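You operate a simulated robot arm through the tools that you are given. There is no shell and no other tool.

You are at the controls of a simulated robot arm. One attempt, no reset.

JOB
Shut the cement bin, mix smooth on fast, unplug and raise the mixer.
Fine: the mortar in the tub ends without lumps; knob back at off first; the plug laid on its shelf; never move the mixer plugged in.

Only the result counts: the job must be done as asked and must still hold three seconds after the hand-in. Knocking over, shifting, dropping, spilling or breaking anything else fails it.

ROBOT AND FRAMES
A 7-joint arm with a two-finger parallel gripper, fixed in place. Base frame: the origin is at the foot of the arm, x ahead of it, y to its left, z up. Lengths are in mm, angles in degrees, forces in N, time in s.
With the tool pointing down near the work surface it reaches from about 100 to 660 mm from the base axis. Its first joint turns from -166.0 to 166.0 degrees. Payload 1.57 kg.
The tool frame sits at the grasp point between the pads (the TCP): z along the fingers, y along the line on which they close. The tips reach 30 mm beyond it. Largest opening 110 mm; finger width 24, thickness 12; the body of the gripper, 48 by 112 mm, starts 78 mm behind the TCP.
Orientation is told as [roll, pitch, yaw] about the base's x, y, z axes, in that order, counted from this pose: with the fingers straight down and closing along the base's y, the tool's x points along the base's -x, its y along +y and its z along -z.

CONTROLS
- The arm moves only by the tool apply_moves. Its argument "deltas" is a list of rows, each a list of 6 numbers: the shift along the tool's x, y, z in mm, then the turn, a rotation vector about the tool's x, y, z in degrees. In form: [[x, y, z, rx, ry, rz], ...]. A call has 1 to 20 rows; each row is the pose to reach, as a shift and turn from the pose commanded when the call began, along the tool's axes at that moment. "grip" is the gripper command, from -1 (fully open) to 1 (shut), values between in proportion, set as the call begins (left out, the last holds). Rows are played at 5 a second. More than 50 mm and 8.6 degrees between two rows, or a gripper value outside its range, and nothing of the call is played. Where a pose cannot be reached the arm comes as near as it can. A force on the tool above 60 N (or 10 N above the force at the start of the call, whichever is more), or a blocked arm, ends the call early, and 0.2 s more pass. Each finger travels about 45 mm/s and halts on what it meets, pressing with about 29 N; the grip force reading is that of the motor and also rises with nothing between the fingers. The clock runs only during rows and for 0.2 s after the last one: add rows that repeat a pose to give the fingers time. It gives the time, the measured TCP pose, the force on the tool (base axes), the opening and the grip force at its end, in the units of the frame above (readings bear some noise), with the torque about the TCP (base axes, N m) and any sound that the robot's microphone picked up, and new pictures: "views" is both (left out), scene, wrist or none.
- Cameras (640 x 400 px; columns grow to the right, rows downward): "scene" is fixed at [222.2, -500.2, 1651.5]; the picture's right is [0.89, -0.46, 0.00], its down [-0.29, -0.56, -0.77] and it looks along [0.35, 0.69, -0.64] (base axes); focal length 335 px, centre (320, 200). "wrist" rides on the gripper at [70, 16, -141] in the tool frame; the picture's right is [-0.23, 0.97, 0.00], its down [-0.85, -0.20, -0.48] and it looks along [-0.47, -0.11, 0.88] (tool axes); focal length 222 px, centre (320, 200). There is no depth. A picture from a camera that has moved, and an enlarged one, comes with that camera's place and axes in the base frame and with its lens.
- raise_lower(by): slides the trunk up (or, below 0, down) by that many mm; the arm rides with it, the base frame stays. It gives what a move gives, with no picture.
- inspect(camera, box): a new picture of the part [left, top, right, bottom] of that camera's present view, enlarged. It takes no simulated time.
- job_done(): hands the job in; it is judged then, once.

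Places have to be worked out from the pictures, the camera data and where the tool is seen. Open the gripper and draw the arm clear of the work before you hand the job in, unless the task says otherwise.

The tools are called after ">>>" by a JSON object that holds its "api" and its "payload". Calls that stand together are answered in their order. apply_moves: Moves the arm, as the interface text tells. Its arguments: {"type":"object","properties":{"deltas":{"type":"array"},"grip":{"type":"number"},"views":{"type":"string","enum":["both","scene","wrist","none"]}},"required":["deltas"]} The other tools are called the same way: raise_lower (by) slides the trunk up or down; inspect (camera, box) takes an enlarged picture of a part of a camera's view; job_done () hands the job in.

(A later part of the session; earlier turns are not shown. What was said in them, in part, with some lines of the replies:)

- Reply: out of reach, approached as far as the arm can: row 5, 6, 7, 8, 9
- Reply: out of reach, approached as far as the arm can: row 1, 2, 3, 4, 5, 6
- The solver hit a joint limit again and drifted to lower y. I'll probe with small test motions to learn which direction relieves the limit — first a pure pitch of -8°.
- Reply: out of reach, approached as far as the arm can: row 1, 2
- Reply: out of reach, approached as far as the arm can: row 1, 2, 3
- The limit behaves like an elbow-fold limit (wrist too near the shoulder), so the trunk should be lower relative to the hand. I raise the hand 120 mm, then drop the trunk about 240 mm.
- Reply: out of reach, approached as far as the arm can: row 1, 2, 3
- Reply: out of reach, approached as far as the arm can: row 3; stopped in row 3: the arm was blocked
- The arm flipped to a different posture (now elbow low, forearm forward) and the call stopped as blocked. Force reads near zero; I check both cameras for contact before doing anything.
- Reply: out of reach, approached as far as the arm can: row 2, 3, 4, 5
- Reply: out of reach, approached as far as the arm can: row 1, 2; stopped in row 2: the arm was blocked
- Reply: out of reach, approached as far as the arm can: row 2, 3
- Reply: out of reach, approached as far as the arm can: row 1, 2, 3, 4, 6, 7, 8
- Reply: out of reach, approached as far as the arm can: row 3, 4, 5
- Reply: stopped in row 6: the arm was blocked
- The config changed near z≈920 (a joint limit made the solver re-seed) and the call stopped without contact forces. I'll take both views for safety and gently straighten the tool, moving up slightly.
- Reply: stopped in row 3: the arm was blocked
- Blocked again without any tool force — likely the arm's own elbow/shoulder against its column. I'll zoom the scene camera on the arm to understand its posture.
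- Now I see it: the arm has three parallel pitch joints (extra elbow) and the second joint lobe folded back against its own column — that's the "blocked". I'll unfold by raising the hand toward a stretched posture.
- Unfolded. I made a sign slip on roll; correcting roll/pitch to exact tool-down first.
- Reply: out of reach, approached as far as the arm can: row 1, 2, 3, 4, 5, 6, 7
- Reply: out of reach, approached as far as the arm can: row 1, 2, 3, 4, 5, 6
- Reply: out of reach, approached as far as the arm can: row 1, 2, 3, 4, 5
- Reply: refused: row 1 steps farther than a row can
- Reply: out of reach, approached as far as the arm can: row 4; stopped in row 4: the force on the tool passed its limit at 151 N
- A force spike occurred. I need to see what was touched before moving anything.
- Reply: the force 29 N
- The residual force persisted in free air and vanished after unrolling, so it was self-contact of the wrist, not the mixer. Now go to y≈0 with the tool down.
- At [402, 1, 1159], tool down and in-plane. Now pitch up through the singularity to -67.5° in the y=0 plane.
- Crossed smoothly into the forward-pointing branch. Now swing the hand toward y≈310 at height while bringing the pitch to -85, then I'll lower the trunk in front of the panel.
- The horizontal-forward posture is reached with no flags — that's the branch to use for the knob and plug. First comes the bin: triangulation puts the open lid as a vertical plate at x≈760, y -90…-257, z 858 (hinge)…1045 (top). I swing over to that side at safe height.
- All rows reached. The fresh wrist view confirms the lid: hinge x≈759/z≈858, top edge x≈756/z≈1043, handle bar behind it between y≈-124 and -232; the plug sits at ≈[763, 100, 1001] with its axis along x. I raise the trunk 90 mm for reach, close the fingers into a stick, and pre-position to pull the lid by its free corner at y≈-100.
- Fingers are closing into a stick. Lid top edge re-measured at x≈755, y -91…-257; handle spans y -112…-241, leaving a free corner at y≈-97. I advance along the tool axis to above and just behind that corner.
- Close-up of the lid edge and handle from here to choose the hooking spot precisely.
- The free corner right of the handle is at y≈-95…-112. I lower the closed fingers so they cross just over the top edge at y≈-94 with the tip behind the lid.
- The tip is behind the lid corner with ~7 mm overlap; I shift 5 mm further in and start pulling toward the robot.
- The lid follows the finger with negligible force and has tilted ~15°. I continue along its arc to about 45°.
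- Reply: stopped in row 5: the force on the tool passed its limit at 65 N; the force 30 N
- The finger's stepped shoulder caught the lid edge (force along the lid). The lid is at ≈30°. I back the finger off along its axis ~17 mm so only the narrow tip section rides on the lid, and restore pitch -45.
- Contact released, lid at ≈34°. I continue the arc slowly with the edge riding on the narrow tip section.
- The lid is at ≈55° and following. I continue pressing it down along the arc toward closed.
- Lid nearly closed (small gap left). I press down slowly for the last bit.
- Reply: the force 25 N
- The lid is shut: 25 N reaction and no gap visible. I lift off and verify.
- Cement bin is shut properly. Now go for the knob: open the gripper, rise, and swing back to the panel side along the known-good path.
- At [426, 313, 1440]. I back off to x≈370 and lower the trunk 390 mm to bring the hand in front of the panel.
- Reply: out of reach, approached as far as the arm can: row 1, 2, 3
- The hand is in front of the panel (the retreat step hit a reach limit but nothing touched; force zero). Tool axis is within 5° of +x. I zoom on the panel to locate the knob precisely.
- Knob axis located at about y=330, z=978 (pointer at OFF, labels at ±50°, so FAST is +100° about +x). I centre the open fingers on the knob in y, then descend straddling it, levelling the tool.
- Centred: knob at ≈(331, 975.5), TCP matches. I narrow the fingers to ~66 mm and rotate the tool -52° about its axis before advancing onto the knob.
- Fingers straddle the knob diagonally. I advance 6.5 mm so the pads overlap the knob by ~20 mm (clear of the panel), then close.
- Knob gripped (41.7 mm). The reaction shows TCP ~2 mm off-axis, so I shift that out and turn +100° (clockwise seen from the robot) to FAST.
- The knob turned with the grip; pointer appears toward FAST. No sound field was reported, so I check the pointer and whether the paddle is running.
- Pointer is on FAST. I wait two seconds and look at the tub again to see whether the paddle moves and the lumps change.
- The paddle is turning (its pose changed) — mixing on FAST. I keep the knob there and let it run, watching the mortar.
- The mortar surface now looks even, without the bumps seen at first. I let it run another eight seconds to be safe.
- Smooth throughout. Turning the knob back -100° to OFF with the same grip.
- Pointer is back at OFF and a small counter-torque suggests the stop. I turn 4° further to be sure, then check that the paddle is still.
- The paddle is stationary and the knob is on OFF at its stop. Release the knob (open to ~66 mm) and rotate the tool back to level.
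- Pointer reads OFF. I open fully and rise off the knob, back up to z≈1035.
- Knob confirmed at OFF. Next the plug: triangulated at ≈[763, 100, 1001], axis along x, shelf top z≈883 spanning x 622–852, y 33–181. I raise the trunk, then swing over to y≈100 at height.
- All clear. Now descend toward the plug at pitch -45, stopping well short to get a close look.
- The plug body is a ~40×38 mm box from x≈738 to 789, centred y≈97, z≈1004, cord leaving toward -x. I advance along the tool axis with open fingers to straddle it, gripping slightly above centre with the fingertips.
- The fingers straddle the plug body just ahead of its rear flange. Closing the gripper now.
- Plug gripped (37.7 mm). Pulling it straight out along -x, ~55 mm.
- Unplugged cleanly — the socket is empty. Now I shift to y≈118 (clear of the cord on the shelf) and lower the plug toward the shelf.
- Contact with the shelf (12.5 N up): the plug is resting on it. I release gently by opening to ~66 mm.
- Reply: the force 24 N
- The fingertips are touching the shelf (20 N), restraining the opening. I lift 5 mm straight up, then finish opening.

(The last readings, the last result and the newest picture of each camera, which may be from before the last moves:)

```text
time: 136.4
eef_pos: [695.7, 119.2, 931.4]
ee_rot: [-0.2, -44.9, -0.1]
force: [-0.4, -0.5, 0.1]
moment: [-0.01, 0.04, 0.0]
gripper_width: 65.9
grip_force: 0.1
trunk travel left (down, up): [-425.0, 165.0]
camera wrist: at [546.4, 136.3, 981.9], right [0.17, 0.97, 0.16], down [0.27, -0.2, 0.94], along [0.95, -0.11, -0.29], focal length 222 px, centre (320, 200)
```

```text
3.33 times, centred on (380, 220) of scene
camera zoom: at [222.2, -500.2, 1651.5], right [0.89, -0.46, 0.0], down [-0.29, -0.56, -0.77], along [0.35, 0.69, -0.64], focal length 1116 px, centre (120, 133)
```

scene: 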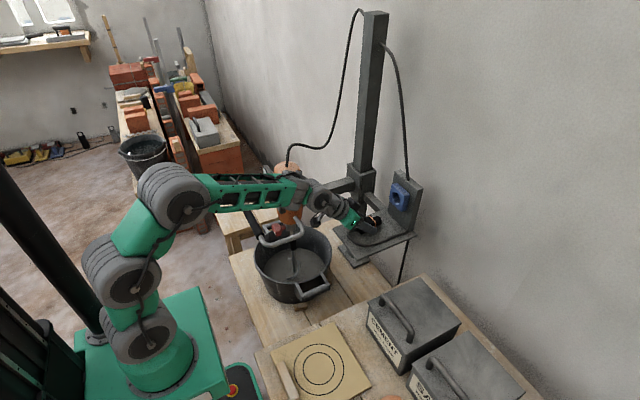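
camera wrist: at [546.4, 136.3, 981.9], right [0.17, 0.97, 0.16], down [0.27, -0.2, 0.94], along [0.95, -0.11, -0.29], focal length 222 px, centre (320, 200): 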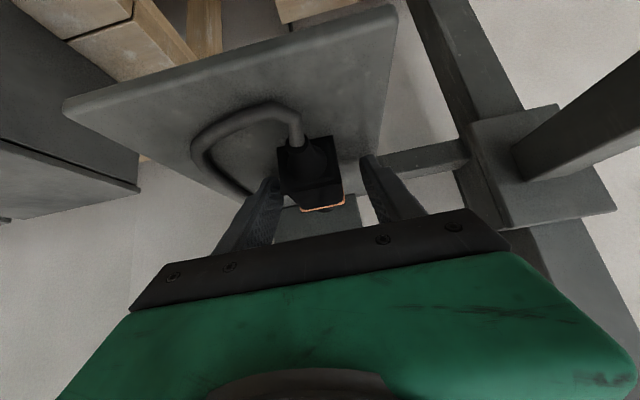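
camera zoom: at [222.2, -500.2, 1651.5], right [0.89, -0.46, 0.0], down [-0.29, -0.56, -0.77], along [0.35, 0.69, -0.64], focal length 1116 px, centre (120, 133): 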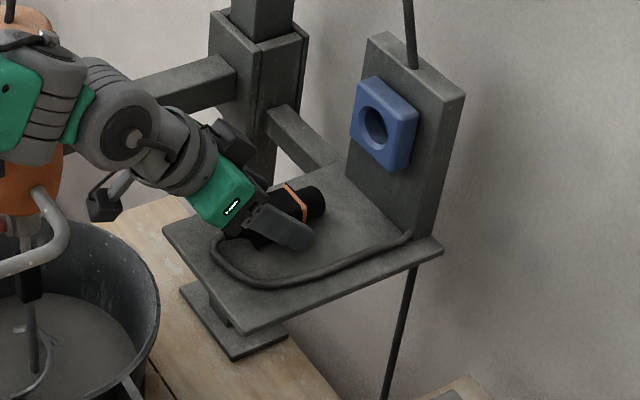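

Force is zero and the plug lies on the shelf with clearance on both sides. I retreat back and up along the tool axis, then verify.

>>> {"api": "apply_moves", "payload": {"deltas": [[0, 0, -15, 0, 0, 0], [0, 0, -30, 0, 0, 0], [0, 0, -60, 0, 0, 0], [0, 0, -100, 0, 0, 0], [0, 0, -145, 0, 0, 0], [0, 0, -190, 0, 0, 0], [0, 0, -190, 0, 0, 0]], "grip": -0.2}}

>>> {"api": "inspect", "payload": {"camera": "scene", "box": [320, 160, 440, 280]}}

>>> {"api": "inspect", "payload": {"camera": "wrist", "box": [200, 0, 440, 200]}}

```text
time: 138.0
eef_pos: [561.9, 119.9, 1067.8]
ee_rot: [-0.2, -45.0, -0.1]
force: [0.1, 0.3, 0.6]
moment: [0.01, 0.01, 0.0]
gripper_width: 66.0
grip_force: 0.1
trunk travel left (down, up): [-425.0, 165.0]
camera wrist: at [412.4, 136.1, 1117.7], right [0.17, 0.97, 0.16], down [0.26, -0.2, 0.94], along [0.95, -0.12, -0.29], focal length 222 px, centre (320, 200)
```

scene: 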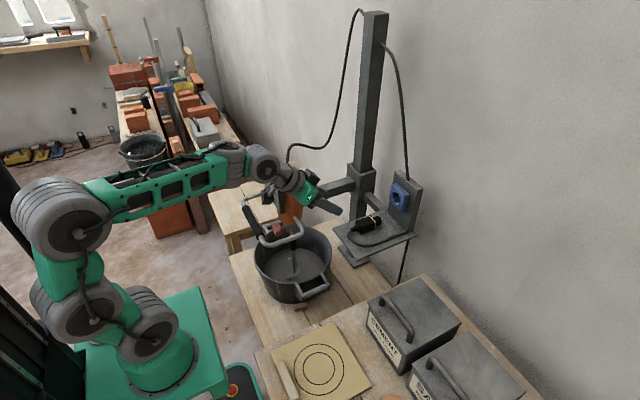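
wrist: 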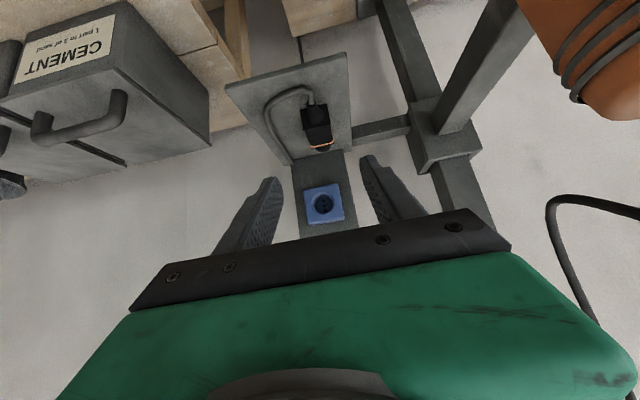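

```text
3.33 times, centred on (380, 220) of scene
camera zoom: at [222.2, -500.2, 1651.5], right [0.89, -0.46, 0.0], down [-0.29, -0.56, -0.77], along [0.35, 0.69, -0.64], focal length 1116 px, centre (120, 133)
```

zoom: 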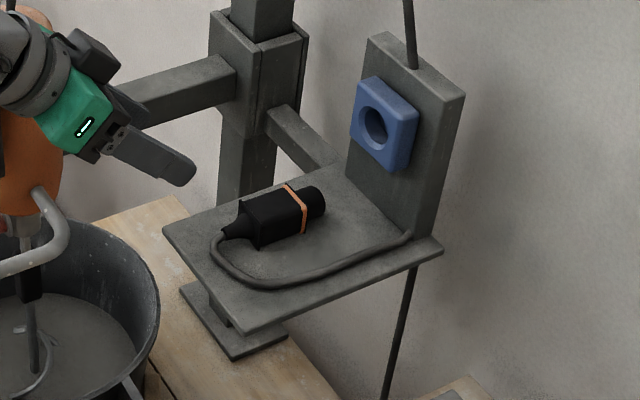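

```text
2.00 times, centred on (320, 100) of wrist
camera zoom: at [412.4, 136.1, 1117.7], right [0.17, 0.97, 0.16], down [0.26, -0.2, 0.94], along [0.95, -0.12, -0.29], focal length 444 px, centre (320, 400)
```

zoom: 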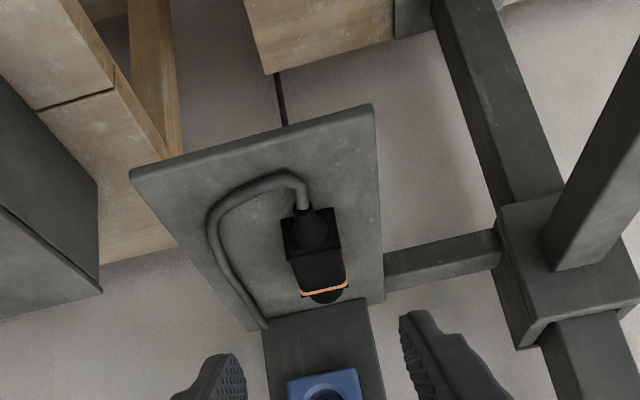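

The plug lies neatly on the shelf and the socket is empty. Before raising the mixer I inspect the carriage, post and the red knob for a lock or labels.

>>> {"api": "inspect", "payload": {"camera": "scene", "box": [335, 150, 385, 215]}}

>>> {"api": "inspect", "payload": {"camera": "scene", "box": [340, 0, 420, 170]}}

>>> {"api": "inspect", "payload": {"camera": "wrist", "box": [360, 0, 640, 200]}}

>>> {"api": "inspect", "payload": {"camera": "scene", "box": [240, 195, 320, 255]}}

```text
6.15 times, centred on (360, 182) of scene
camera zoom: at [222.2, -500.2, 1651.5], right [0.89, -0.46, 0.0], down [-0.29, -0.56, -0.77], along [0.35, 0.69, -0.64], focal length 2060 px, centre (74, 308)
```

zoom: 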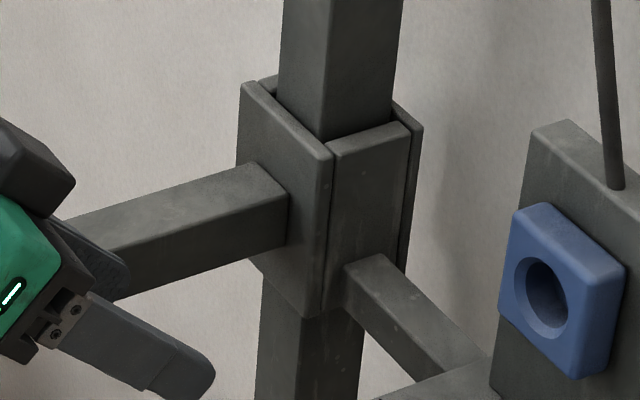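

```text
2.35 times, centred on (380, 85) of scene
camera zoom: at [222.2, -500.2, 1651.5], right [0.89, -0.46, 0.0], down [-0.29, -0.56, -0.77], along [0.35, 0.69, -0.64], focal length 788 px, centre (179, 471)
```

zoom: 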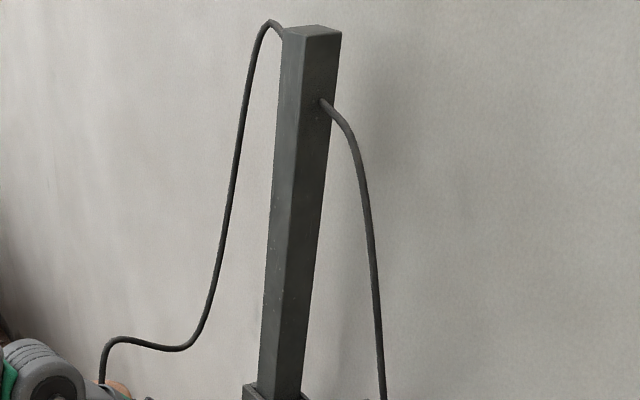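

```text
2.00 times, centred on (500, 100) of wrist
camera zoom: at [412.4, 136.1, 1117.7], right [0.17, 0.97, 0.16], down [0.26, -0.2, 0.94], along [0.95, -0.12, -0.29], focal length 444 px, centre (-40, 400)
```

zoom: 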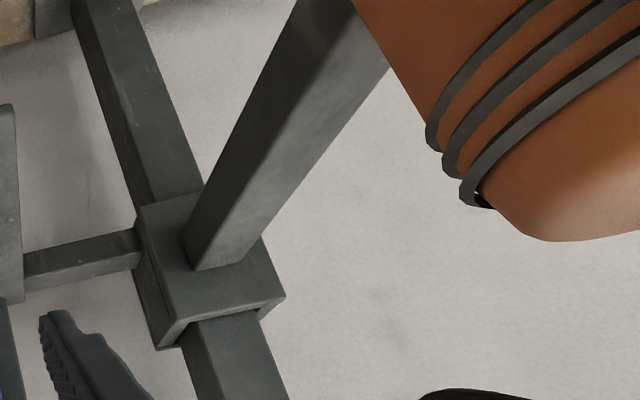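

```text
6.67 times, centred on (280, 225) of scene
camera zoom: at [222.2, -500.2, 1651.5], right [0.89, -0.46, 0.0], down [-0.29, -0.56, -0.77], along [0.35, 0.69, -0.64], focal length 2232 px, centre (587, 33)
```

zoom: 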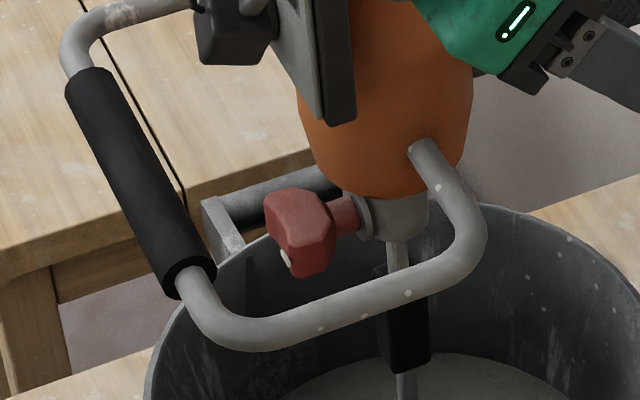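

No lock on the carriage is visible; the D-handle grip (black, along y at ≈[397, 330, 890]) is the lifting point. I retreat upward first, then will set the tool yawed ~30°, pitched ~60°, rolled 90° so one finger goes under the grip.

>>> {"api": "apply_moves", "payload": {"deltas": [[-26.3, 2.9, -30.7, 0, -2.86, 0], [-52.5, 5.7, -61.4, 0, -5.7, 0], [-78.8, 8.6, -92.1, 0, -8.6, 0], [-105, 11.4, -122.9, 0, -11.4, 0], [-131.3, 14.3, -153.6, 0, -14.3, 0], [-157.5, 17.1, -184.3, 0, -17.1, 0], [-183.8, 20, -215, 0, -20, 0], [-183.8, 20, -215, 0, -20, 0]], "grip": -1, "views": "none"}}

```text
time: 139.8
eef_pos: [538.4, 141.4, 1348.7]
ee_rot: [-0.5, -65.0, 0.1]
force: [0.4, -0.3, 0.1]
moment: [0.0, 0.0, -0.01]
gripper_width: 110.1
grip_force: 0.1
trunk travel left (down, up): [-425.0, 165.0]
```

At [538, 141, 1349]. Now move to about [380, 270, 1300] while yawing the tool to +30° and pitch -60°.

>>> {"api": "apply_moves", "payload": {"deltas": [[18.5, 21.4, -20.5, -4.4, 0.8, -2.3], [37, 42.9, -41, -8.9, 1.6, -4.6], [55.5, 64.3, -61.5, -13.3, 2.5, -7], [74, 85.7, -82, -17.7, 3.3, -9.3], [92.5, 107.2, -102.5, -22.2, 4.1, -11.6], [111, 128.6, -123, -26.6, 4.9, -13.9], [111, 128.6, -123, -26.6, 4.9, -13.9]], "views": "none"}}

```text
time: 141.4
eef_pos: [379.7, 271.3, 1299.8]
ee_rot: [-0.5, -59.9, 30.1]
force: [0.1, 0.1, 0.1]
moment: [-0.03, -0.03, -0.01]
gripper_width: 109.7
grip_force: 0.1
trunk travel left (down, up): [-425.0, 165.0]
```

Exact. Now roll -90° about the tool axis so the fingers close vertically.

>>> {"api": "apply_moves", "payload": {"deltas": [[0, 0, 0, 0, 0, -8.3], [0, 0, 0, 0, 0, -16.6], [0, 0, 0, 0, 0, -24.9], [0, 0, 0, 0, 0, -33.2], [0, 0, 0, 0, 0, -41.5], [0, 0, 0, 0, 0, -49.8], [0, 0, 0, 0, 0, -58.1], [0, 0, 0, 0, 0, -66.4], [0, 0, 0, 0, 0, -74.7], [0, 0, 0, 0, 0, -83], [0, 0, 0, 0, 0, -90], [0, 0, 0, 0, 0, -90]]}}

```text
time: 144.0
eef_pos: [381.5, 271.8, 1299.8]
ee_rot: [-60.0, 0.3, 119.7]
force: [1.0, 0.4, -0.3]
moment: [-0.01, 0.02, -0.04]
gripper_width: 110.2
grip_force: 0.0
trunk travel left (down, up): [-425.0, 165.0]
camera wrist: at [302.2, 145.7, 1356.5], right [-0.53, -0.05, -0.84], down [-0.7, 0.59, 0.41], along [0.48, 0.81, -0.35], focal length 222 px, centre (320, 200)
```

scene: 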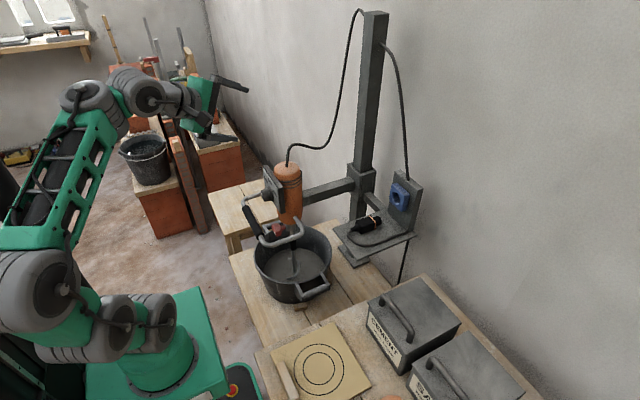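
wrist: 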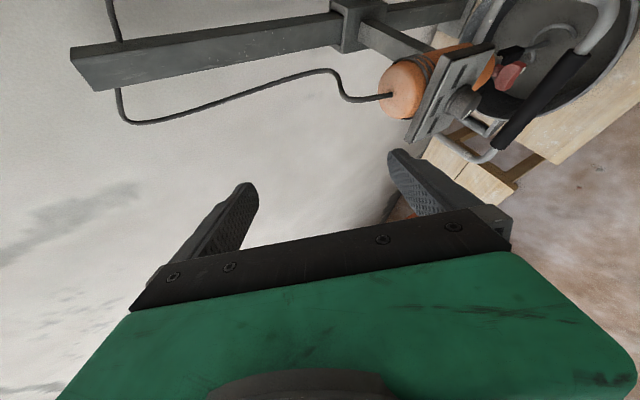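

Orientation reached. I position at [330, 291, 1265] in front of the handle and check reach before lowering the trunk.

>>> {"api": "apply_moves", "payload": {"deltas": [[-14, 16, -4.3, 0, 0, 0], [-28, 32, -8.7, 0, 0, 0], [-42.2, 47.9, -13, 0, 0, 0], [-42.2, 47.9, -13, 0, 0, 0]], "views": "none"}}

```text
time: 145.0
eef_pos: [330.1, 290.5, 1264.0]
ee_rot: [-59.9, 0.1, 119.6]
force: [0.0, -0.6, -0.6]
moment: [0.0, 0.0, -0.01]
gripper_width: 110.0
grip_force: 0.0
trunk travel left (down, up): [-425.0, 165.0]
```

Clear path down (fingertips stay at x<390, above/before the handle). Lowering the trunk 330 mm.

>>> {"api": "raise_lower", "payload": {"by": -330}}

>>> {"api": "apply_moves", "payload": {"deltas": [[0, 0, 0, 0, 0, 0]]}}

>>> {"api": "inspect", "payload": {"camera": "scene", "box": [190, 160, 330, 280]}}

```text
time: 148.3
eef_pos: [328.6, 290.5, 933.9]
ee_rot: [-59.9, 0.2, 119.8]
force: [0.5, -1.0, 0.7]
moment: [0.0, 0.0, 0.0]
gripper_width: 110.2
grip_force: 0.0
trunk travel left (down, up): [-95.0, 495.0]
```

```text
time: 148.7
eef_pos: [330.6, 291.9, 934.9]
ee_rot: [-59.9, 0.2, 119.7]
force: [-0.8, 0.3, 0.6]
moment: [0.0, 0.01, 0.02]
gripper_width: 109.6
grip_force: 0.1
trunk travel left (down, up): [-95.0, 495.0]
camera wrist: at [250.4, 164.7, 990.9], right [-0.53, -0.05, -0.84], down [-0.7, 0.59, 0.41], along [0.48, 0.81, -0.35], focal length 222 px, centre (320, 200)
```

scene: 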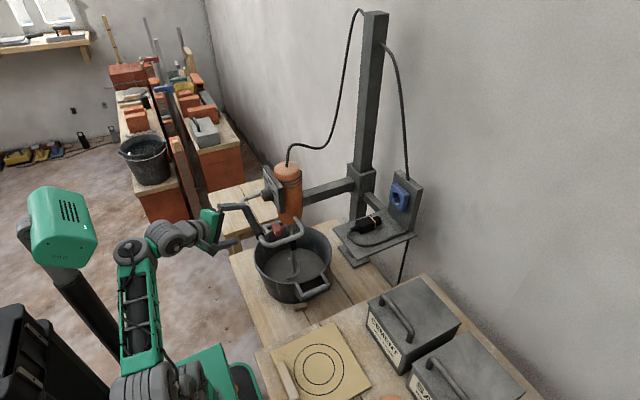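
wrist: 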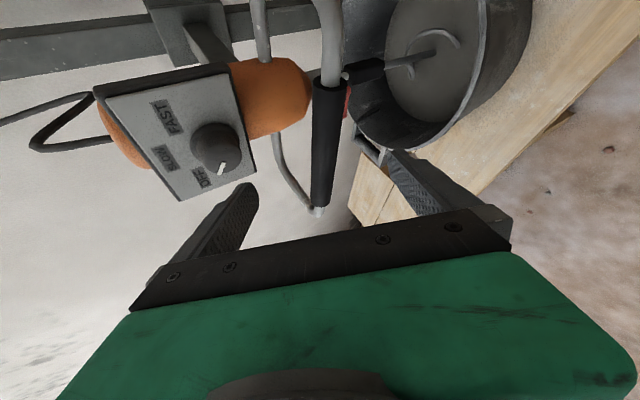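

```text
3.33 times, centred on (260, 220) of scene
camera zoom: at [222.2, -500.2, 1651.5], right [0.89, -0.46, 0.0], down [-0.29, -0.56, -0.77], along [0.35, 0.69, -0.64], focal length 1116 px, centre (520, 133)
```

zoom: 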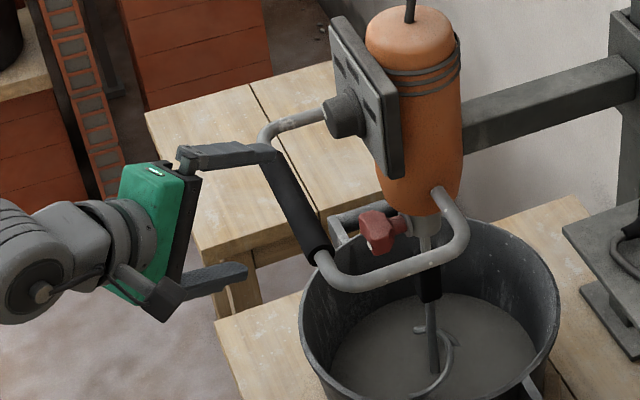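

Handle grip axis found at x≈396, z≈886, y 245–432. I advance along the tool axis to centre the open fingers on it.

>>> {"api": "apply_moves", "payload": {"deltas": [[-0.4, 4.3, 0, 0, 0, 0], [-0.4, 4.3, 25, 0, 0, 0], [-0.4, 4.3, 50, 0, 0, 0], [-0.4, 4.3, 72, 0, 0, 0], [-0.4, 4.3, 90.4, 0, 0, 0], [-0.4, 4.3, 90.4, 0, 0, 0]]}}

>>> {"api": "inspect", "payload": {"camera": "scene", "box": [190, 160, 330, 280]}}

```text
time: 150.1
eef_pos: [394.7, 328.3, 885.2]
ee_rot: [-59.9, 0.2, 119.7]
force: [-0.1, 0.0, 0.5]
moment: [-0.02, 0.01, -0.04]
gripper_width: 110.0
grip_force: 0.0
trunk travel left (down, up): [-95.0, 495.0]
camera wrist: at [316.1, 203.2, 942.1], right [-0.53, -0.05, -0.84], down [-0.7, 0.59, 0.41], along [0.48, 0.81, -0.35], focal length 222 px, centre (320, 200)
```

scene: 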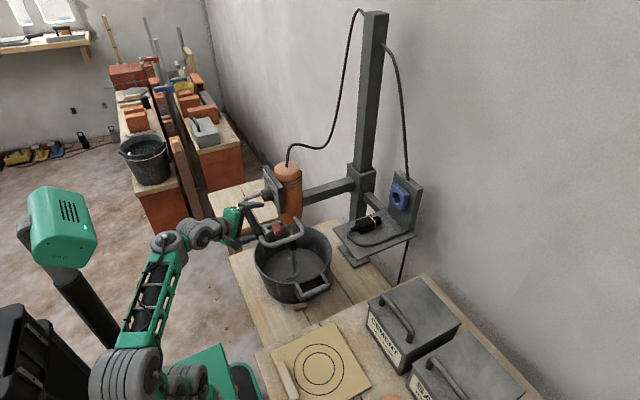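
wrist: 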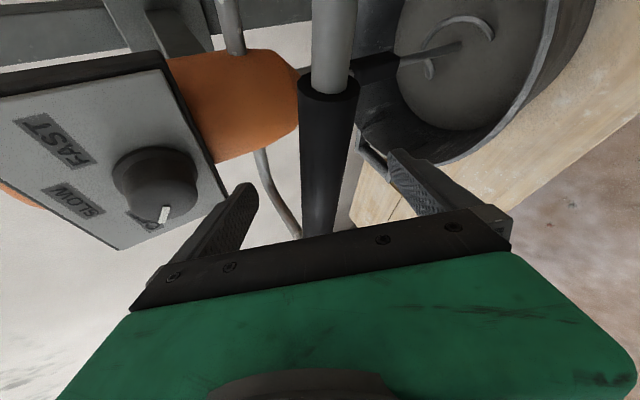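

```text
3.33 times, centred on (260, 220) of scene
camera zoom: at [222.2, -500.2, 1651.5], right [0.89, -0.46, 0.0], down [-0.29, -0.56, -0.77], along [0.35, 0.69, -0.64], focal length 1116 px, centre (520, 133)
```

zoom: 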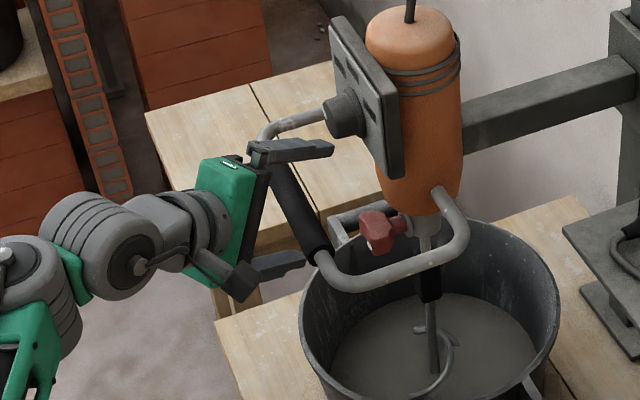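

The grip bar is centred between the fingers. Closing on it.

>>> {"api": "apply_moves", "payload": {"deltas": [[0, 0, 0, 0, 0, 0], [0, 0, 0, 0, 0, 0], [0, 0, 0, 0, 0, 0], [0, 0, 0, 0, 0, 0], [0, 0, 0, 0, 0, 0], [0, 0, 0, 0, 0, 0], [0, 0, 0, 0, 0, 0]], "grip": 1, "views": "wrist"}}

```text
time: 151.7
eef_pos: [394.2, 328.1, 885.3]
ee_rot: [-59.9, 0.2, 119.5]
force: [-2.9, -0.1, -2.9]
moment: [1.22, -0.55, -0.42]
gripper_width: 46.7
grip_force: 45.3
trunk travel left (down, up): [-95.0, 495.0]
camera wrist: at [315.8, 203.0, 942.1], right [-0.54, -0.05, -0.84], down [-0.7, 0.59, 0.41], along [0.48, 0.81, -0.35], focal length 222 px, centre (320, 200)
```

wrist: 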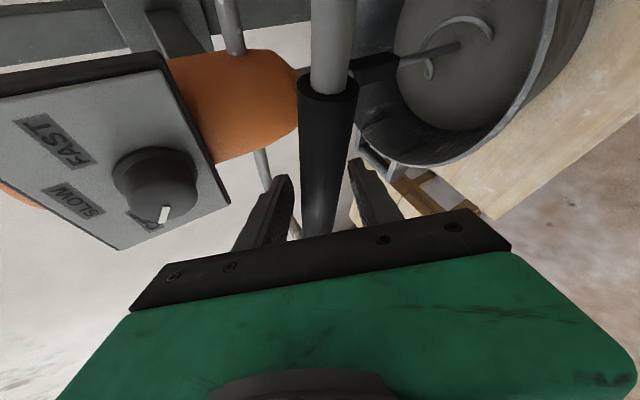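

It closed at 46.7 mm with a torque — the pads are ~16° askew to the bar. I open a bit, roll +16° so the pads lie parallel to the bar, and close again.

>>> {"api": "apply_moves", "payload": {"deltas": [[0, 0, 0, 0, 0, 0], [0, 0, 0, 0, 0, 0], [0, 0, 0, 0, 0, 0], [0, 0, 0, 0, 0, 5.3], [0, 0, 0, 0, 0, 10.6], [0, 0, 0, 0, 0, 15.9], [0, 0, 0, 0, 0, 15.9]], "grip": -0.5, "views": "none"}}

>>> {"api": "apply_moves", "payload": {"deltas": [[0, 0, 0, 0, 0, 0], [0, 0, 0, 0, 0, 0], [0, 0, 0, 0, 0, 0], [0, 0, 0, 0, 0, 0], [0, 0, 0, 0, 0, 0], [0, 0, 0, 0, 0, 0]], "grip": 1}}

```text
time: 153.3
eef_pos: [395.7, 327.0, 885.3]
ee_rot: [-59.0, -13.5, 111.5]
force: [0.1, 1.3, 0.5]
moment: [0.03, -0.03, -0.02]
gripper_width: 82.8
grip_force: 0.0
trunk travel left (down, up): [-95.0, 495.0]
```

```text
time: 154.7
eef_pos: [394.2, 327.9, 883.8]
ee_rot: [-59.0, -13.6, 111.6]
force: [0.5, 0.8, -1.2]
moment: [0.94, -0.39, -0.46]
gripper_width: 38.4
grip_force: 43.9
trunk travel left (down, up): [-95.0, 495.0]
camera wrist: at [304.3, 204.1, 926.0], right [-0.62, 0.2, -0.76], down [-0.56, 0.57, 0.61], along [0.56, 0.8, -0.24], focal length 222 px, centre (320, 200)
```

scene: 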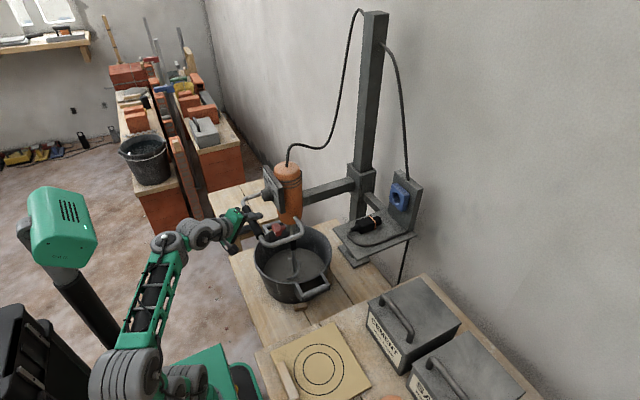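
wrist: 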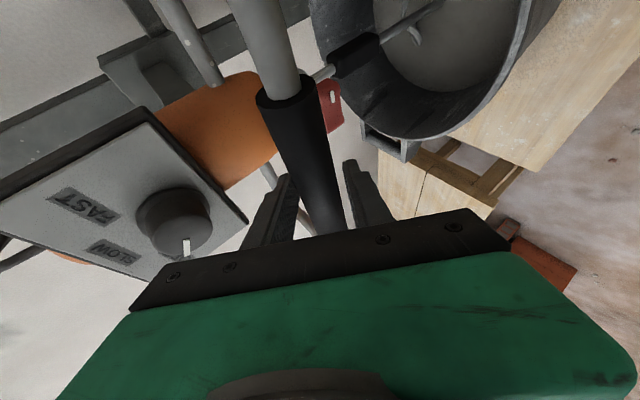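

Now a clean 38 mm grip on the bar. With the mixer unplugged and off, I lift a test 20 mm using the trunk and watch the forces.

>>> {"api": "raise_lower", "payload": {"by": 20}}

>>> {"api": "apply_moves", "payload": {"deltas": [[0, 0, 0, 0, 0, 0]]}}

>>> {"api": "inspect", "payload": {"camera": "scene", "box": [200, 140, 400, 290]}}

```text
time: 155.3
eef_pos: [394.7, 327.1, 905.1]
ee_rot: [-59.0, -13.5, 111.5]
force: [-1.2, 1.3, -0.3]
moment: [0.01, 0.0, -1.39]
gripper_width: 38.4
grip_force: 43.5
trunk travel left (down, up): [-115.0, 475.0]
```

```text
time: 155.8
eef_pos: [395.4, 327.8, 906.8]
ee_rot: [-59.1, -13.5, 111.6]
force: [-0.8, 1.0, -0.3]
moment: [0.47, -0.26, -1.2]
gripper_width: 38.3
grip_force: 43.8
trunk travel left (down, up): [-115.0, 475.0]
camera wrist: at [304.2, 204.1, 946.3], right [-0.62, 0.2, -0.76], down [-0.56, 0.57, 0.61], along [0.56, 0.8, -0.24], focal length 222 px, centre (320, 200)
```

scene: 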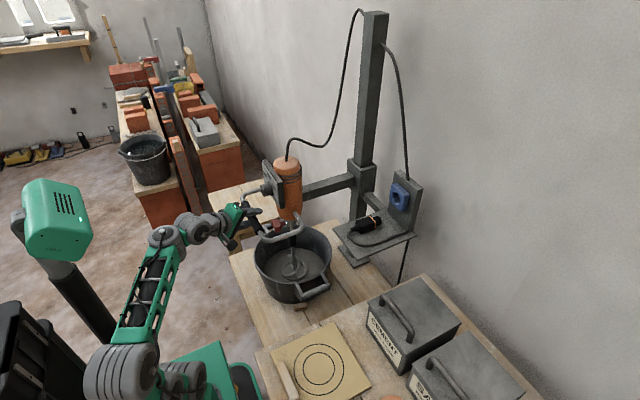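
wrist: 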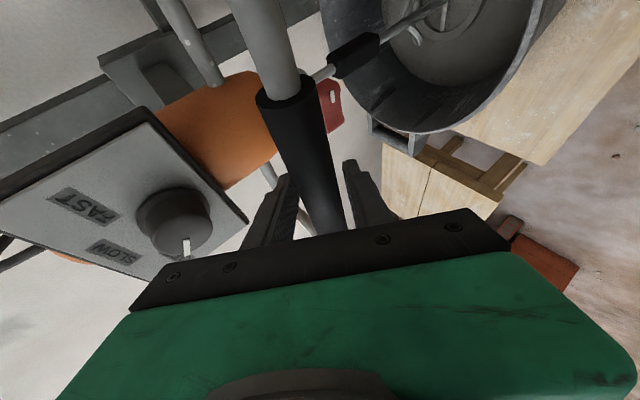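

```text
2.67 times, centred on (300, 215) of scene
camera zoom: at [222.2, -500.2, 1651.5], right [0.89, -0.46, 0.0], down [-0.29, -0.56, -0.77], along [0.35, 0.69, -0.64], focal length 893 px, centre (373, 160)
```

zoom: 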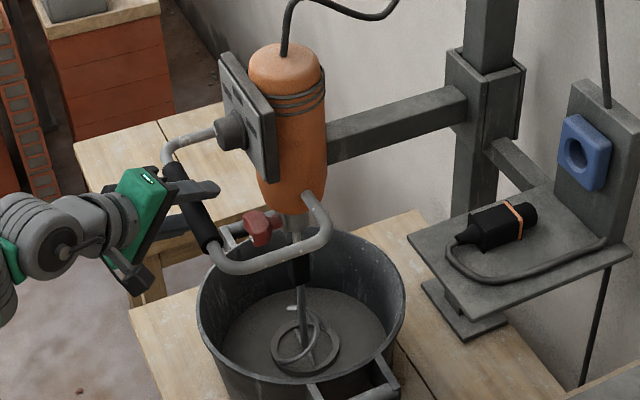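

The mixer slides up with almost no force (counterbalanced); the knob is still at OFF. I continue raising in stages, checking forces.

>>> {"api": "raise_lower", "payload": {"by": 80}}

>>> {"api": "raise_lower", "payload": {"by": 60}}

>>> {"api": "inspect", "payload": {"camera": "scene", "box": [200, 100, 400, 300]}}

```text
time: 156.9
eef_pos: [394.8, 327.3, 986.0]
ee_rot: [-59.1, -13.6, 111.7]
force: [-1.2, 0.5, 1.0]
moment: [-0.02, 0.0, -1.36]
gripper_width: 38.4
grip_force: 44.1
trunk travel left (down, up): [-195.0, 395.0]
```

```text
time: 157.9
eef_pos: [394.6, 328.7, 1047.5]
ee_rot: [-59.1, -13.6, 111.7]
force: [-1.7, 1.7, 1.5]
moment: [-0.01, 0.03, -1.3]
gripper_width: 38.3
grip_force: 44.0
trunk travel left (down, up): [-255.0, 335.0]
```

```text
2.00 times, centred on (300, 200) of scene
camera zoom: at [222.2, -500.2, 1651.5], right [0.89, -0.46, 0.0], down [-0.29, -0.56, -0.77], along [0.35, 0.69, -0.64], focal length 669 px, centre (360, 200)
```

zoom: 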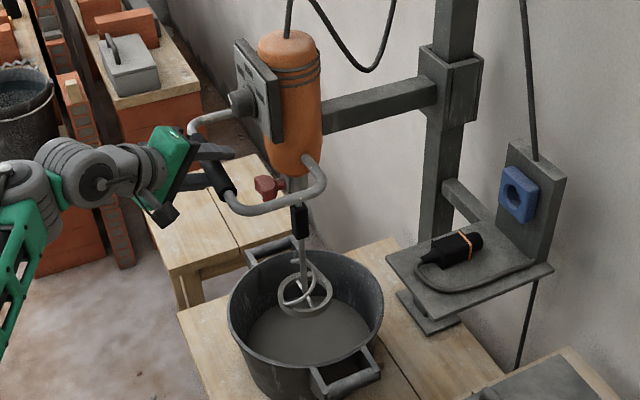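

Raised 160 mm; the paddle is out of the mortar but still near the rim. Continue up in steps.

>>> {"api": "raise_lower", "payload": {"by": 60}}

>>> {"api": "raise_lower", "payload": {"by": 50}}

>>> {"api": "inspect", "payload": {"camera": "scene", "box": [200, 80, 420, 300]}}

```text
time: 158.9
eef_pos: [394.2, 328.8, 1106.3]
ee_rot: [-59.1, -13.7, 111.6]
force: [-0.7, 0.6, 1.2]
moment: [0.0, 0.01, -1.34]
gripper_width: 38.4
grip_force: 44.2
trunk travel left (down, up): [-315.0, 275.0]
```

```text
time: 159.8
eef_pos: [394.5, 328.8, 1156.1]
ee_rot: [-59.1, -13.6, 111.5]
force: [-1.8, 1.3, 1.1]
moment: [-0.02, -0.02, -1.3]
gripper_width: 38.2
grip_force: 43.9
trunk travel left (down, up): [-365.0, 225.0]
```

```text
1.82 times, centred on (310, 190) of scene
camera zoom: at [222.2, -500.2, 1651.5], right [0.89, -0.46, 0.0], down [-0.29, -0.56, -0.77], along [0.35, 0.69, -0.64], focal length 609 px, centre (338, 218)
```

zoom: 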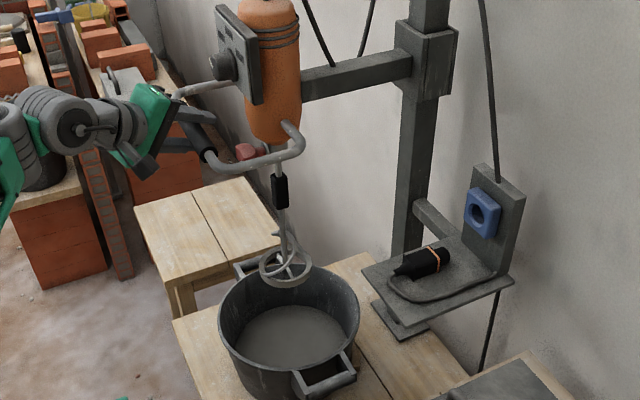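

Now raised 270 mm and the paddle ring is above the rim. A little more for margin, in small steps watching for an end stop.

>>> {"api": "raise_lower", "payload": {"by": 25}}

>>> {"api": "raise_lower", "payload": {"by": 25}}

>>> {"api": "apply_moves", "payload": {"deltas": [[0, 0, 0, 0, 0, 0], [0, 0, 0, 0, 0, 0]]}}

```text
time: 160.6
eef_pos: [394.7, 327.6, 1180.9]
ee_rot: [-59.1, -13.6, 111.5]
force: [0.0, 2.0, -0.1]
moment: [-0.01, 0.0, -1.27]
gripper_width: 38.2
grip_force: 44.3
trunk travel left (down, up): [-390.0, 200.0]
```

```text
time: 161.3
eef_pos: [395.2, 329.0, 1205.2]
ee_rot: [-59.1, -13.5, 111.5]
force: [-1.5, 1.2, 0.3]
moment: [-0.01, 0.01, -1.25]
gripper_width: 38.3
grip_force: 43.7
trunk travel left (down, up): [-415.0, 175.0]
```

```text
time: 161.9
eef_pos: [395.3, 326.6, 1206.1]
ee_rot: [-59.1, -13.7, 111.6]
force: [1.2, 1.0, 2.1]
moment: [0.69, -0.37, -1.06]
gripper_width: 38.0
grip_force: 44.3
trunk travel left (down, up): [-415.0, 175.0]
camera wrist: at [304.2, 204.1, 1246.6], right [-0.62, 0.2, -0.76], down [-0.56, 0.57, 0.61], along [0.56, 0.8, -0.24], focal length 222 px, centre (320, 200)
```

scene: 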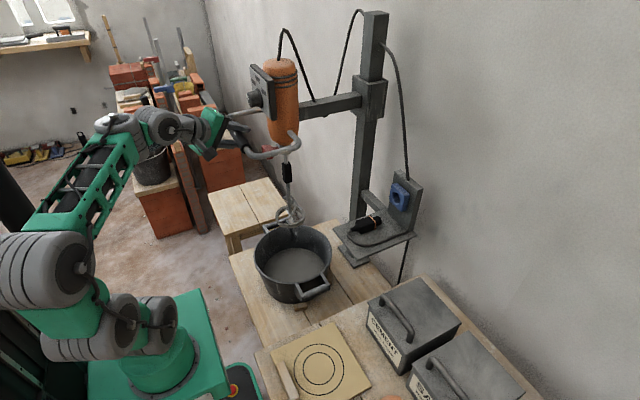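
wrist: 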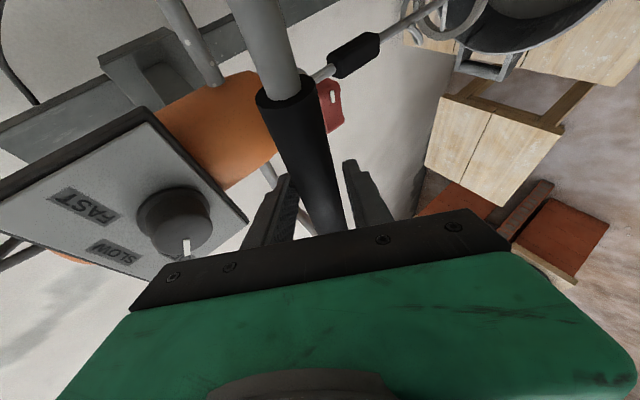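

Raised 320 mm with ~0 load. I test whether it stays: open the fingers slightly (to ~55 mm) while still around the bar, and watch.

>>> {"api": "apply_moves", "payload": {"deltas": [[0, 0, 0, 0, 0, 0], [0, 0, 0, 0, 0, 0], [0, 0, 0, 0, 0, 0], [0, 0, 0, 0, 0, 0], [0, 0, 0, 0, 0, 0], [0, 0, 0, 0, 0, 0], [0, 0, 0, 0, 0, 0], [0, 0, 0, 0, 0, 0], [0, 0, 0, 0, 0, 0], [0, 0, 0, 0, 0, 0]], "grip": 0}}

>>> {"api": "inspect", "payload": {"camera": "scene", "box": [250, 180, 350, 310]}}

```text
time: 164.1
eef_pos: [394.5, 328.2, 1205.3]
ee_rot: [-58.9, -13.5, 111.5]
force: [0.0, -0.7, -0.2]
moment: [-0.03, 0.03, -0.01]
gripper_width: 55.1
grip_force: 0.1
trunk travel left (down, up): [-415.0, 175.0]
camera wrist: at [304.2, 204.1, 1245.9], right [-0.62, 0.2, -0.76], down [-0.56, 0.57, 0.61], along [0.55, 0.8, -0.24], focal length 222 px, centre (320, 200)
```

scene: 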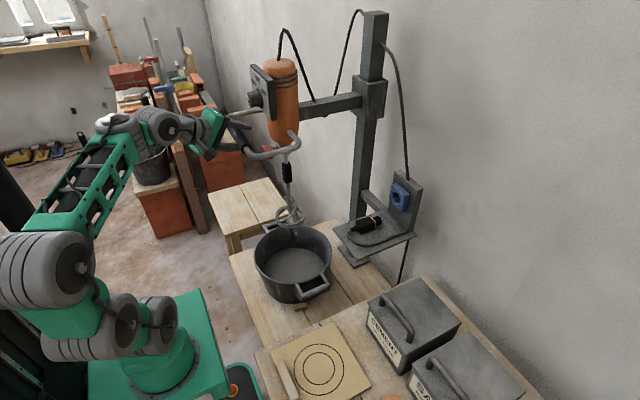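
wrist: 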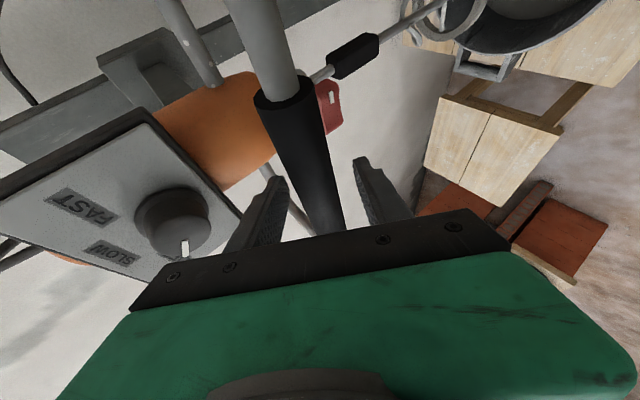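

```text
3.08 times, centred on (300, 245) of scene
camera zoom: at [222.2, -500.2, 1651.5], right [0.89, -0.46, 0.0], down [-0.29, -0.56, -0.77], along [0.35, 0.69, -0.64], focal length 1030 px, centre (382, 62)
```

zoom: 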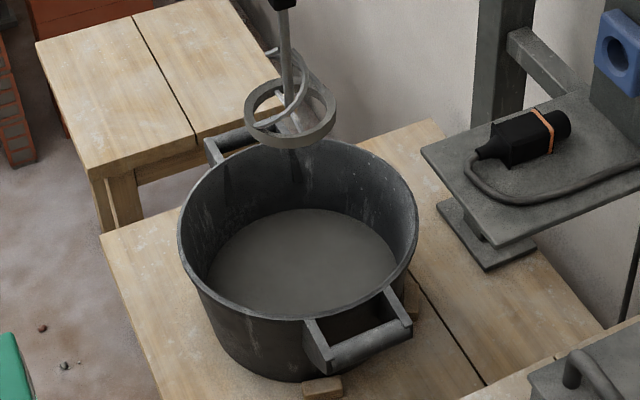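

The mixer stays up by itself with no load on the hand, and the mortar is smooth. I open fully and withdraw along the tool axis.

>>> {"api": "apply_moves", "payload": {"deltas": [[0, 0, 0, 0, 0, 0], [0, 0, -20, 0, 0, 0], [0, 0, -45, 0, 0, 0], [0, 0, -70, 0, 0, 0], [0, 0, -88, 0, 0, 0], [0, 0, -88, 0, 0, 0]], "grip": -0.6}}

```text
time: 165.5
eef_pos: [328.5, 290.2, 1247.4]
ee_rot: [-58.9, -13.5, 111.6]
force: [0.3, -1.4, -0.7]
moment: [0.0, -0.02, 0.01]
gripper_width: 87.8
grip_force: 0.1
trunk travel left (down, up): [-415.0, 175.0]
camera wrist: at [237.7, 166.9, 1290.3], right [-0.62, 0.2, -0.76], down [-0.56, 0.57, 0.61], along [0.56, 0.8, -0.24], focal length 222 px, centre (320, 200)
```

scene: 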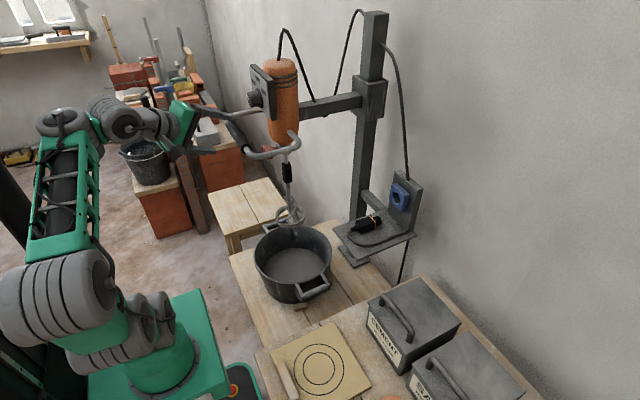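
wrist: 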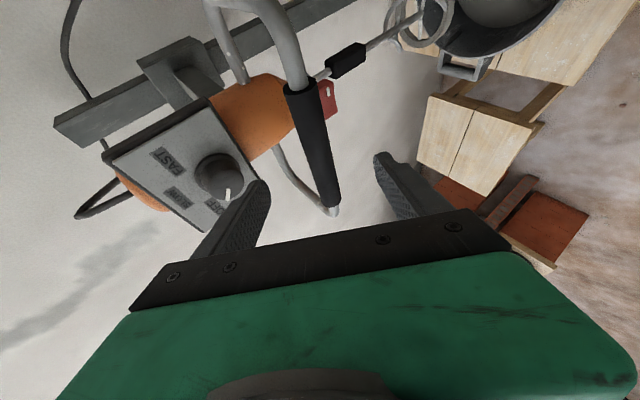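

Clear of the handle. I raise the trunk 150 mm straight up and then swing the arm away from the work.

>>> {"api": "raise_lower", "payload": {"by": 150}}

>>> {"api": "apply_moves", "payload": {"deltas": [[0, 0, -10, 0, 0, 0], [12, 0, -15, 0, 0, 0], [40, 5, -15, 0, 0, 0], [75, 10, -15, 0, 0, 0], [110, 15, -15, 0, 0, 0], [110, 15, -15, 0, 0, 0]], "grip": -1}}

```text
time: 167.2
eef_pos: [329.4, 290.8, 1400.0]
ee_rot: [-59.1, -13.4, 111.6]
force: [0.8, -0.2, -0.7]
moment: [0.03, -0.05, 0.02]
gripper_width: 87.8
grip_force: 0.0
trunk travel left (down, up): [-565.0, 25.0]
```

```text
time: 168.6
eef_pos: [349.8, 184.0, 1369.3]
ee_rot: [-58.9, -13.6, 111.7]
force: [0.1, 0.0, 0.5]
moment: [0.03, 0.04, 0.01]
gripper_width: 110.2
grip_force: 0.2
trunk travel left (down, up): [-565.0, 25.0]
camera wrist: at [258.2, 59.9, 1410.2], right [-0.62, 0.2, -0.76], down [-0.56, 0.57, 0.61], along [0.55, 0.8, -0.24], focal length 222 px, centre (320, 200)
```

scene: 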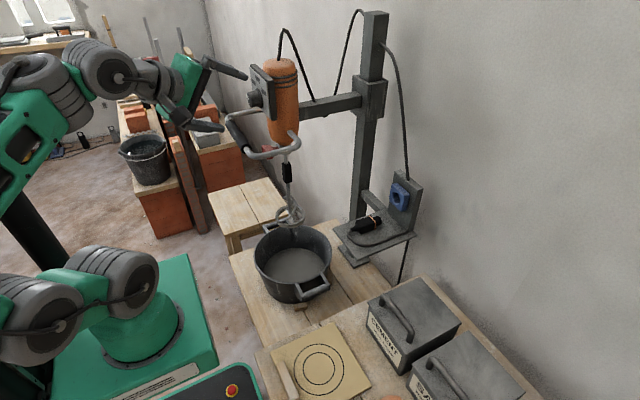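
wrist: 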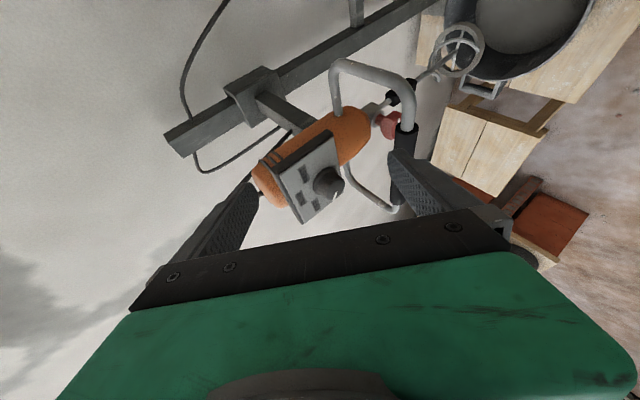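

The arm is clear. Final verification: mixer still raised, knob, mortar, plug and bin.

>>> {"api": "inspect", "payload": {"camera": "scene", "box": [240, 200, 350, 310]}}

>>> {"api": "inspect", "payload": {"camera": "scene", "box": [320, 60, 430, 280]}}

>>> {"api": "inspect", "payload": {"camera": "wrist", "box": [230, 0, 600, 220]}}

>>> {"api": "inspect", "payload": {"camera": "scene", "box": [240, 260, 560, 400]}}

```text
3.64 times, centred on (295, 255) of scene
camera zoom: at [222.2, -500.2, 1651.5], right [0.89, -0.46, 0.0], down [-0.29, -0.56, -0.77], along [0.35, 0.69, -0.64], focal length 1217 px, centre (411, 0)
```

zoom: 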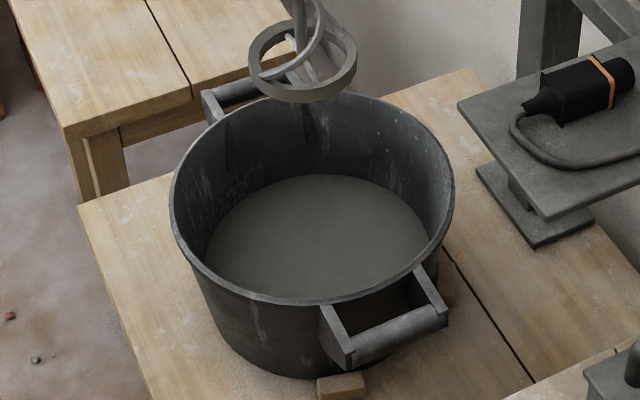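

```text
1.82 times, centred on (375, 170) of scene
camera zoom: at [222.2, -500.2, 1651.5], right [0.89, -0.46, 0.0], down [-0.29, -0.56, -0.77], along [0.35, 0.69, -0.64], focal length 609 px, centre (220, 254)
```

zoom: 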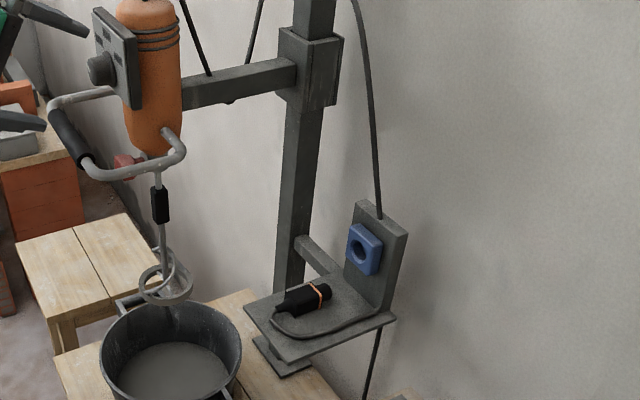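

```text
1.73 times, centred on (415, 110) of wrist
camera zoom: at [258.2, 59.9, 1410.2], right [-0.62, 0.2, -0.76], down [-0.56, 0.57, 0.61], along [0.55, 0.8, -0.24], focal length 384 px, centre (156, 356)
```

zoom: 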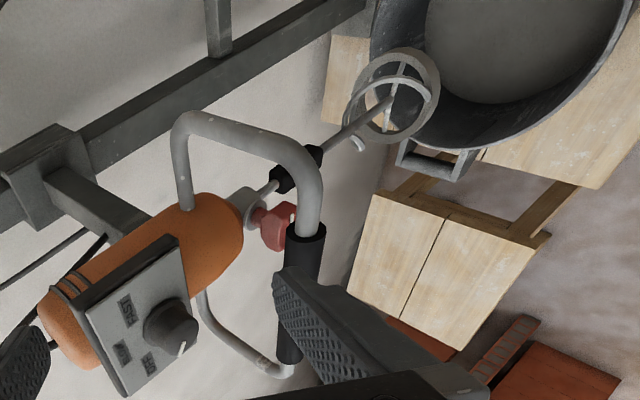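

```text
2.00 times, centred on (400, 330) of scene
camera zoom: at [222.2, -500.2, 1651.5], right [0.89, -0.46, 0.0], down [-0.29, -0.56, -0.77], along [0.35, 0.69, -0.64], focal length 669 px, centre (160, -60)
```

zoom: 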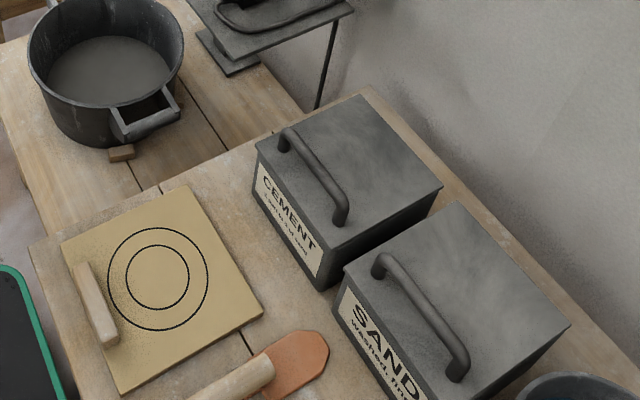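

Everything checks: lid shut, knob at OFF, mortar smooth, plug on shelf, mixer raised and holding. I move the arm a bit further away and confirm nothing has crept.

>>> {"api": "apply_moves", "payload": {"deltas": [[30, 0, -5, 0, 0, 0], [60, 0, -10, 0, 0, 0], [90, 0, -15, 0, 0, 0], [90, 0, -15, 0, 0, 0], [90, 0, -15, 0, 0, 0], [90, 0, -15, 0, 0, 0]]}}

```text
time: 169.1
eef_pos: [234.3, 293.8, 1365.7]
ee_rot: [-59.0, -16.2, 142.1]
force: [0.5, -1.0, -0.2]
moment: [0.0, 0.0, 0.01]
gripper_width: 109.8
grip_force: 0.2
trunk travel left (down, up): [-565.0, 25.0]
stopped in row 2: the arm was blocked; the commanded pose is now the measured one
camera wrist: at [220.8, 139.6, 1402.9], right [-0.66, -0.12, -0.74], down [-0.74, 0.19, 0.64], along [0.06, 0.97, -0.21], focal length 222 px, centre (320, 200)
```

scene: 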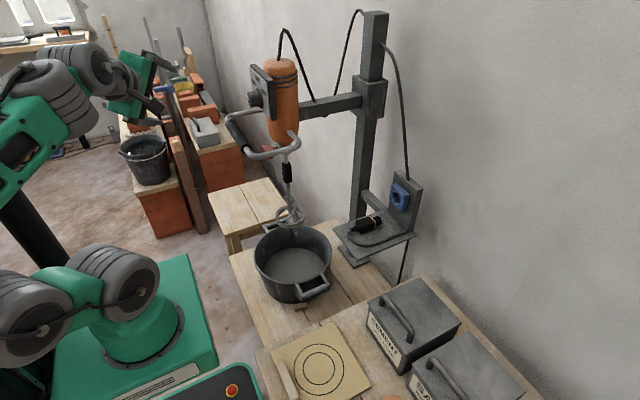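
wrist: 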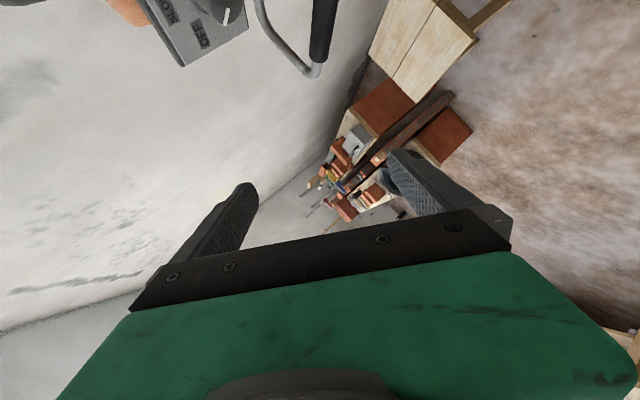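

The arm re-seeded near its singularity and stopped in free air well away from the mixer (no forces; scene unchanged). Gripper is open, everything is in its final state, so I hand in.

>>> {"api": "inspect", "payload": {"camera": "scene", "box": [200, 40, 440, 300]}}

>>> {"api": "job_done", "payload": {}}

```text
1.54 times, centred on (320, 170) of scene
camera zoom: at [222.2, -500.2, 1651.5], right [0.89, -0.46, 0.0], down [-0.29, -0.56, -0.77], along [0.35, 0.69, -0.64], focal length 515 px, centre (320, 246)
```

zoom: 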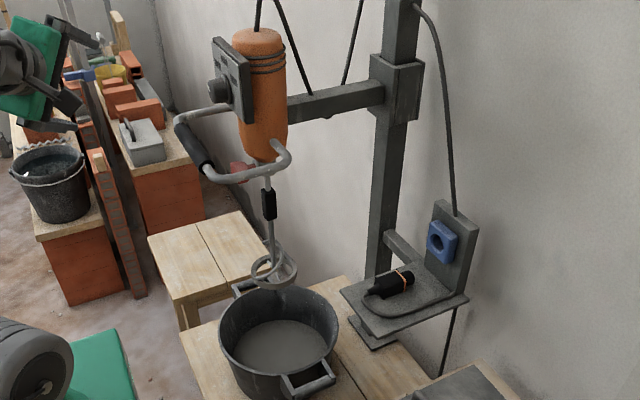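

```text
The job is handed in.
```

I did every step of the job in order and handed it in. I haven't seen the verdict.

- **Cement bin:** the lid is pushed fully shut. I saw no gap, and it pushed back with about 25 N at the end.
- **Mixing:** it ran on FAST for about 19 s. The mortar looked smooth in every later view, with no lumps.
- **Knob:** I turned it back to OFF against its stop before unplugging, and the paddle was still.
- **Plug:** I pulled it straight out of the socket and laid it on its shelf, clear of the looped cord.
- **Mixer:** only after unplugging, I lifted it 320 mm by its handle. The paddle now hangs about 110 mm above the tub rim by my estimate. It stayed up with almost no load on the hand, and still held after I let go. It hadn't reached the top of its travel.

**Unplanned stops:** while I was working out the arm's reach, before the job steps, a few moves stopped early. One came with a force reading of 151 N. The camera views showed nothing touched; it looked like the wrist pressing against itself. While I was closing the lid, a finger briefly caught on its edge at 65 N, and I backed off before carrying on. The last retreat also stopped early, but in free air and away from the mixer, and the scene looked unchanged.

The gripper is open and the arm is clear of the work.
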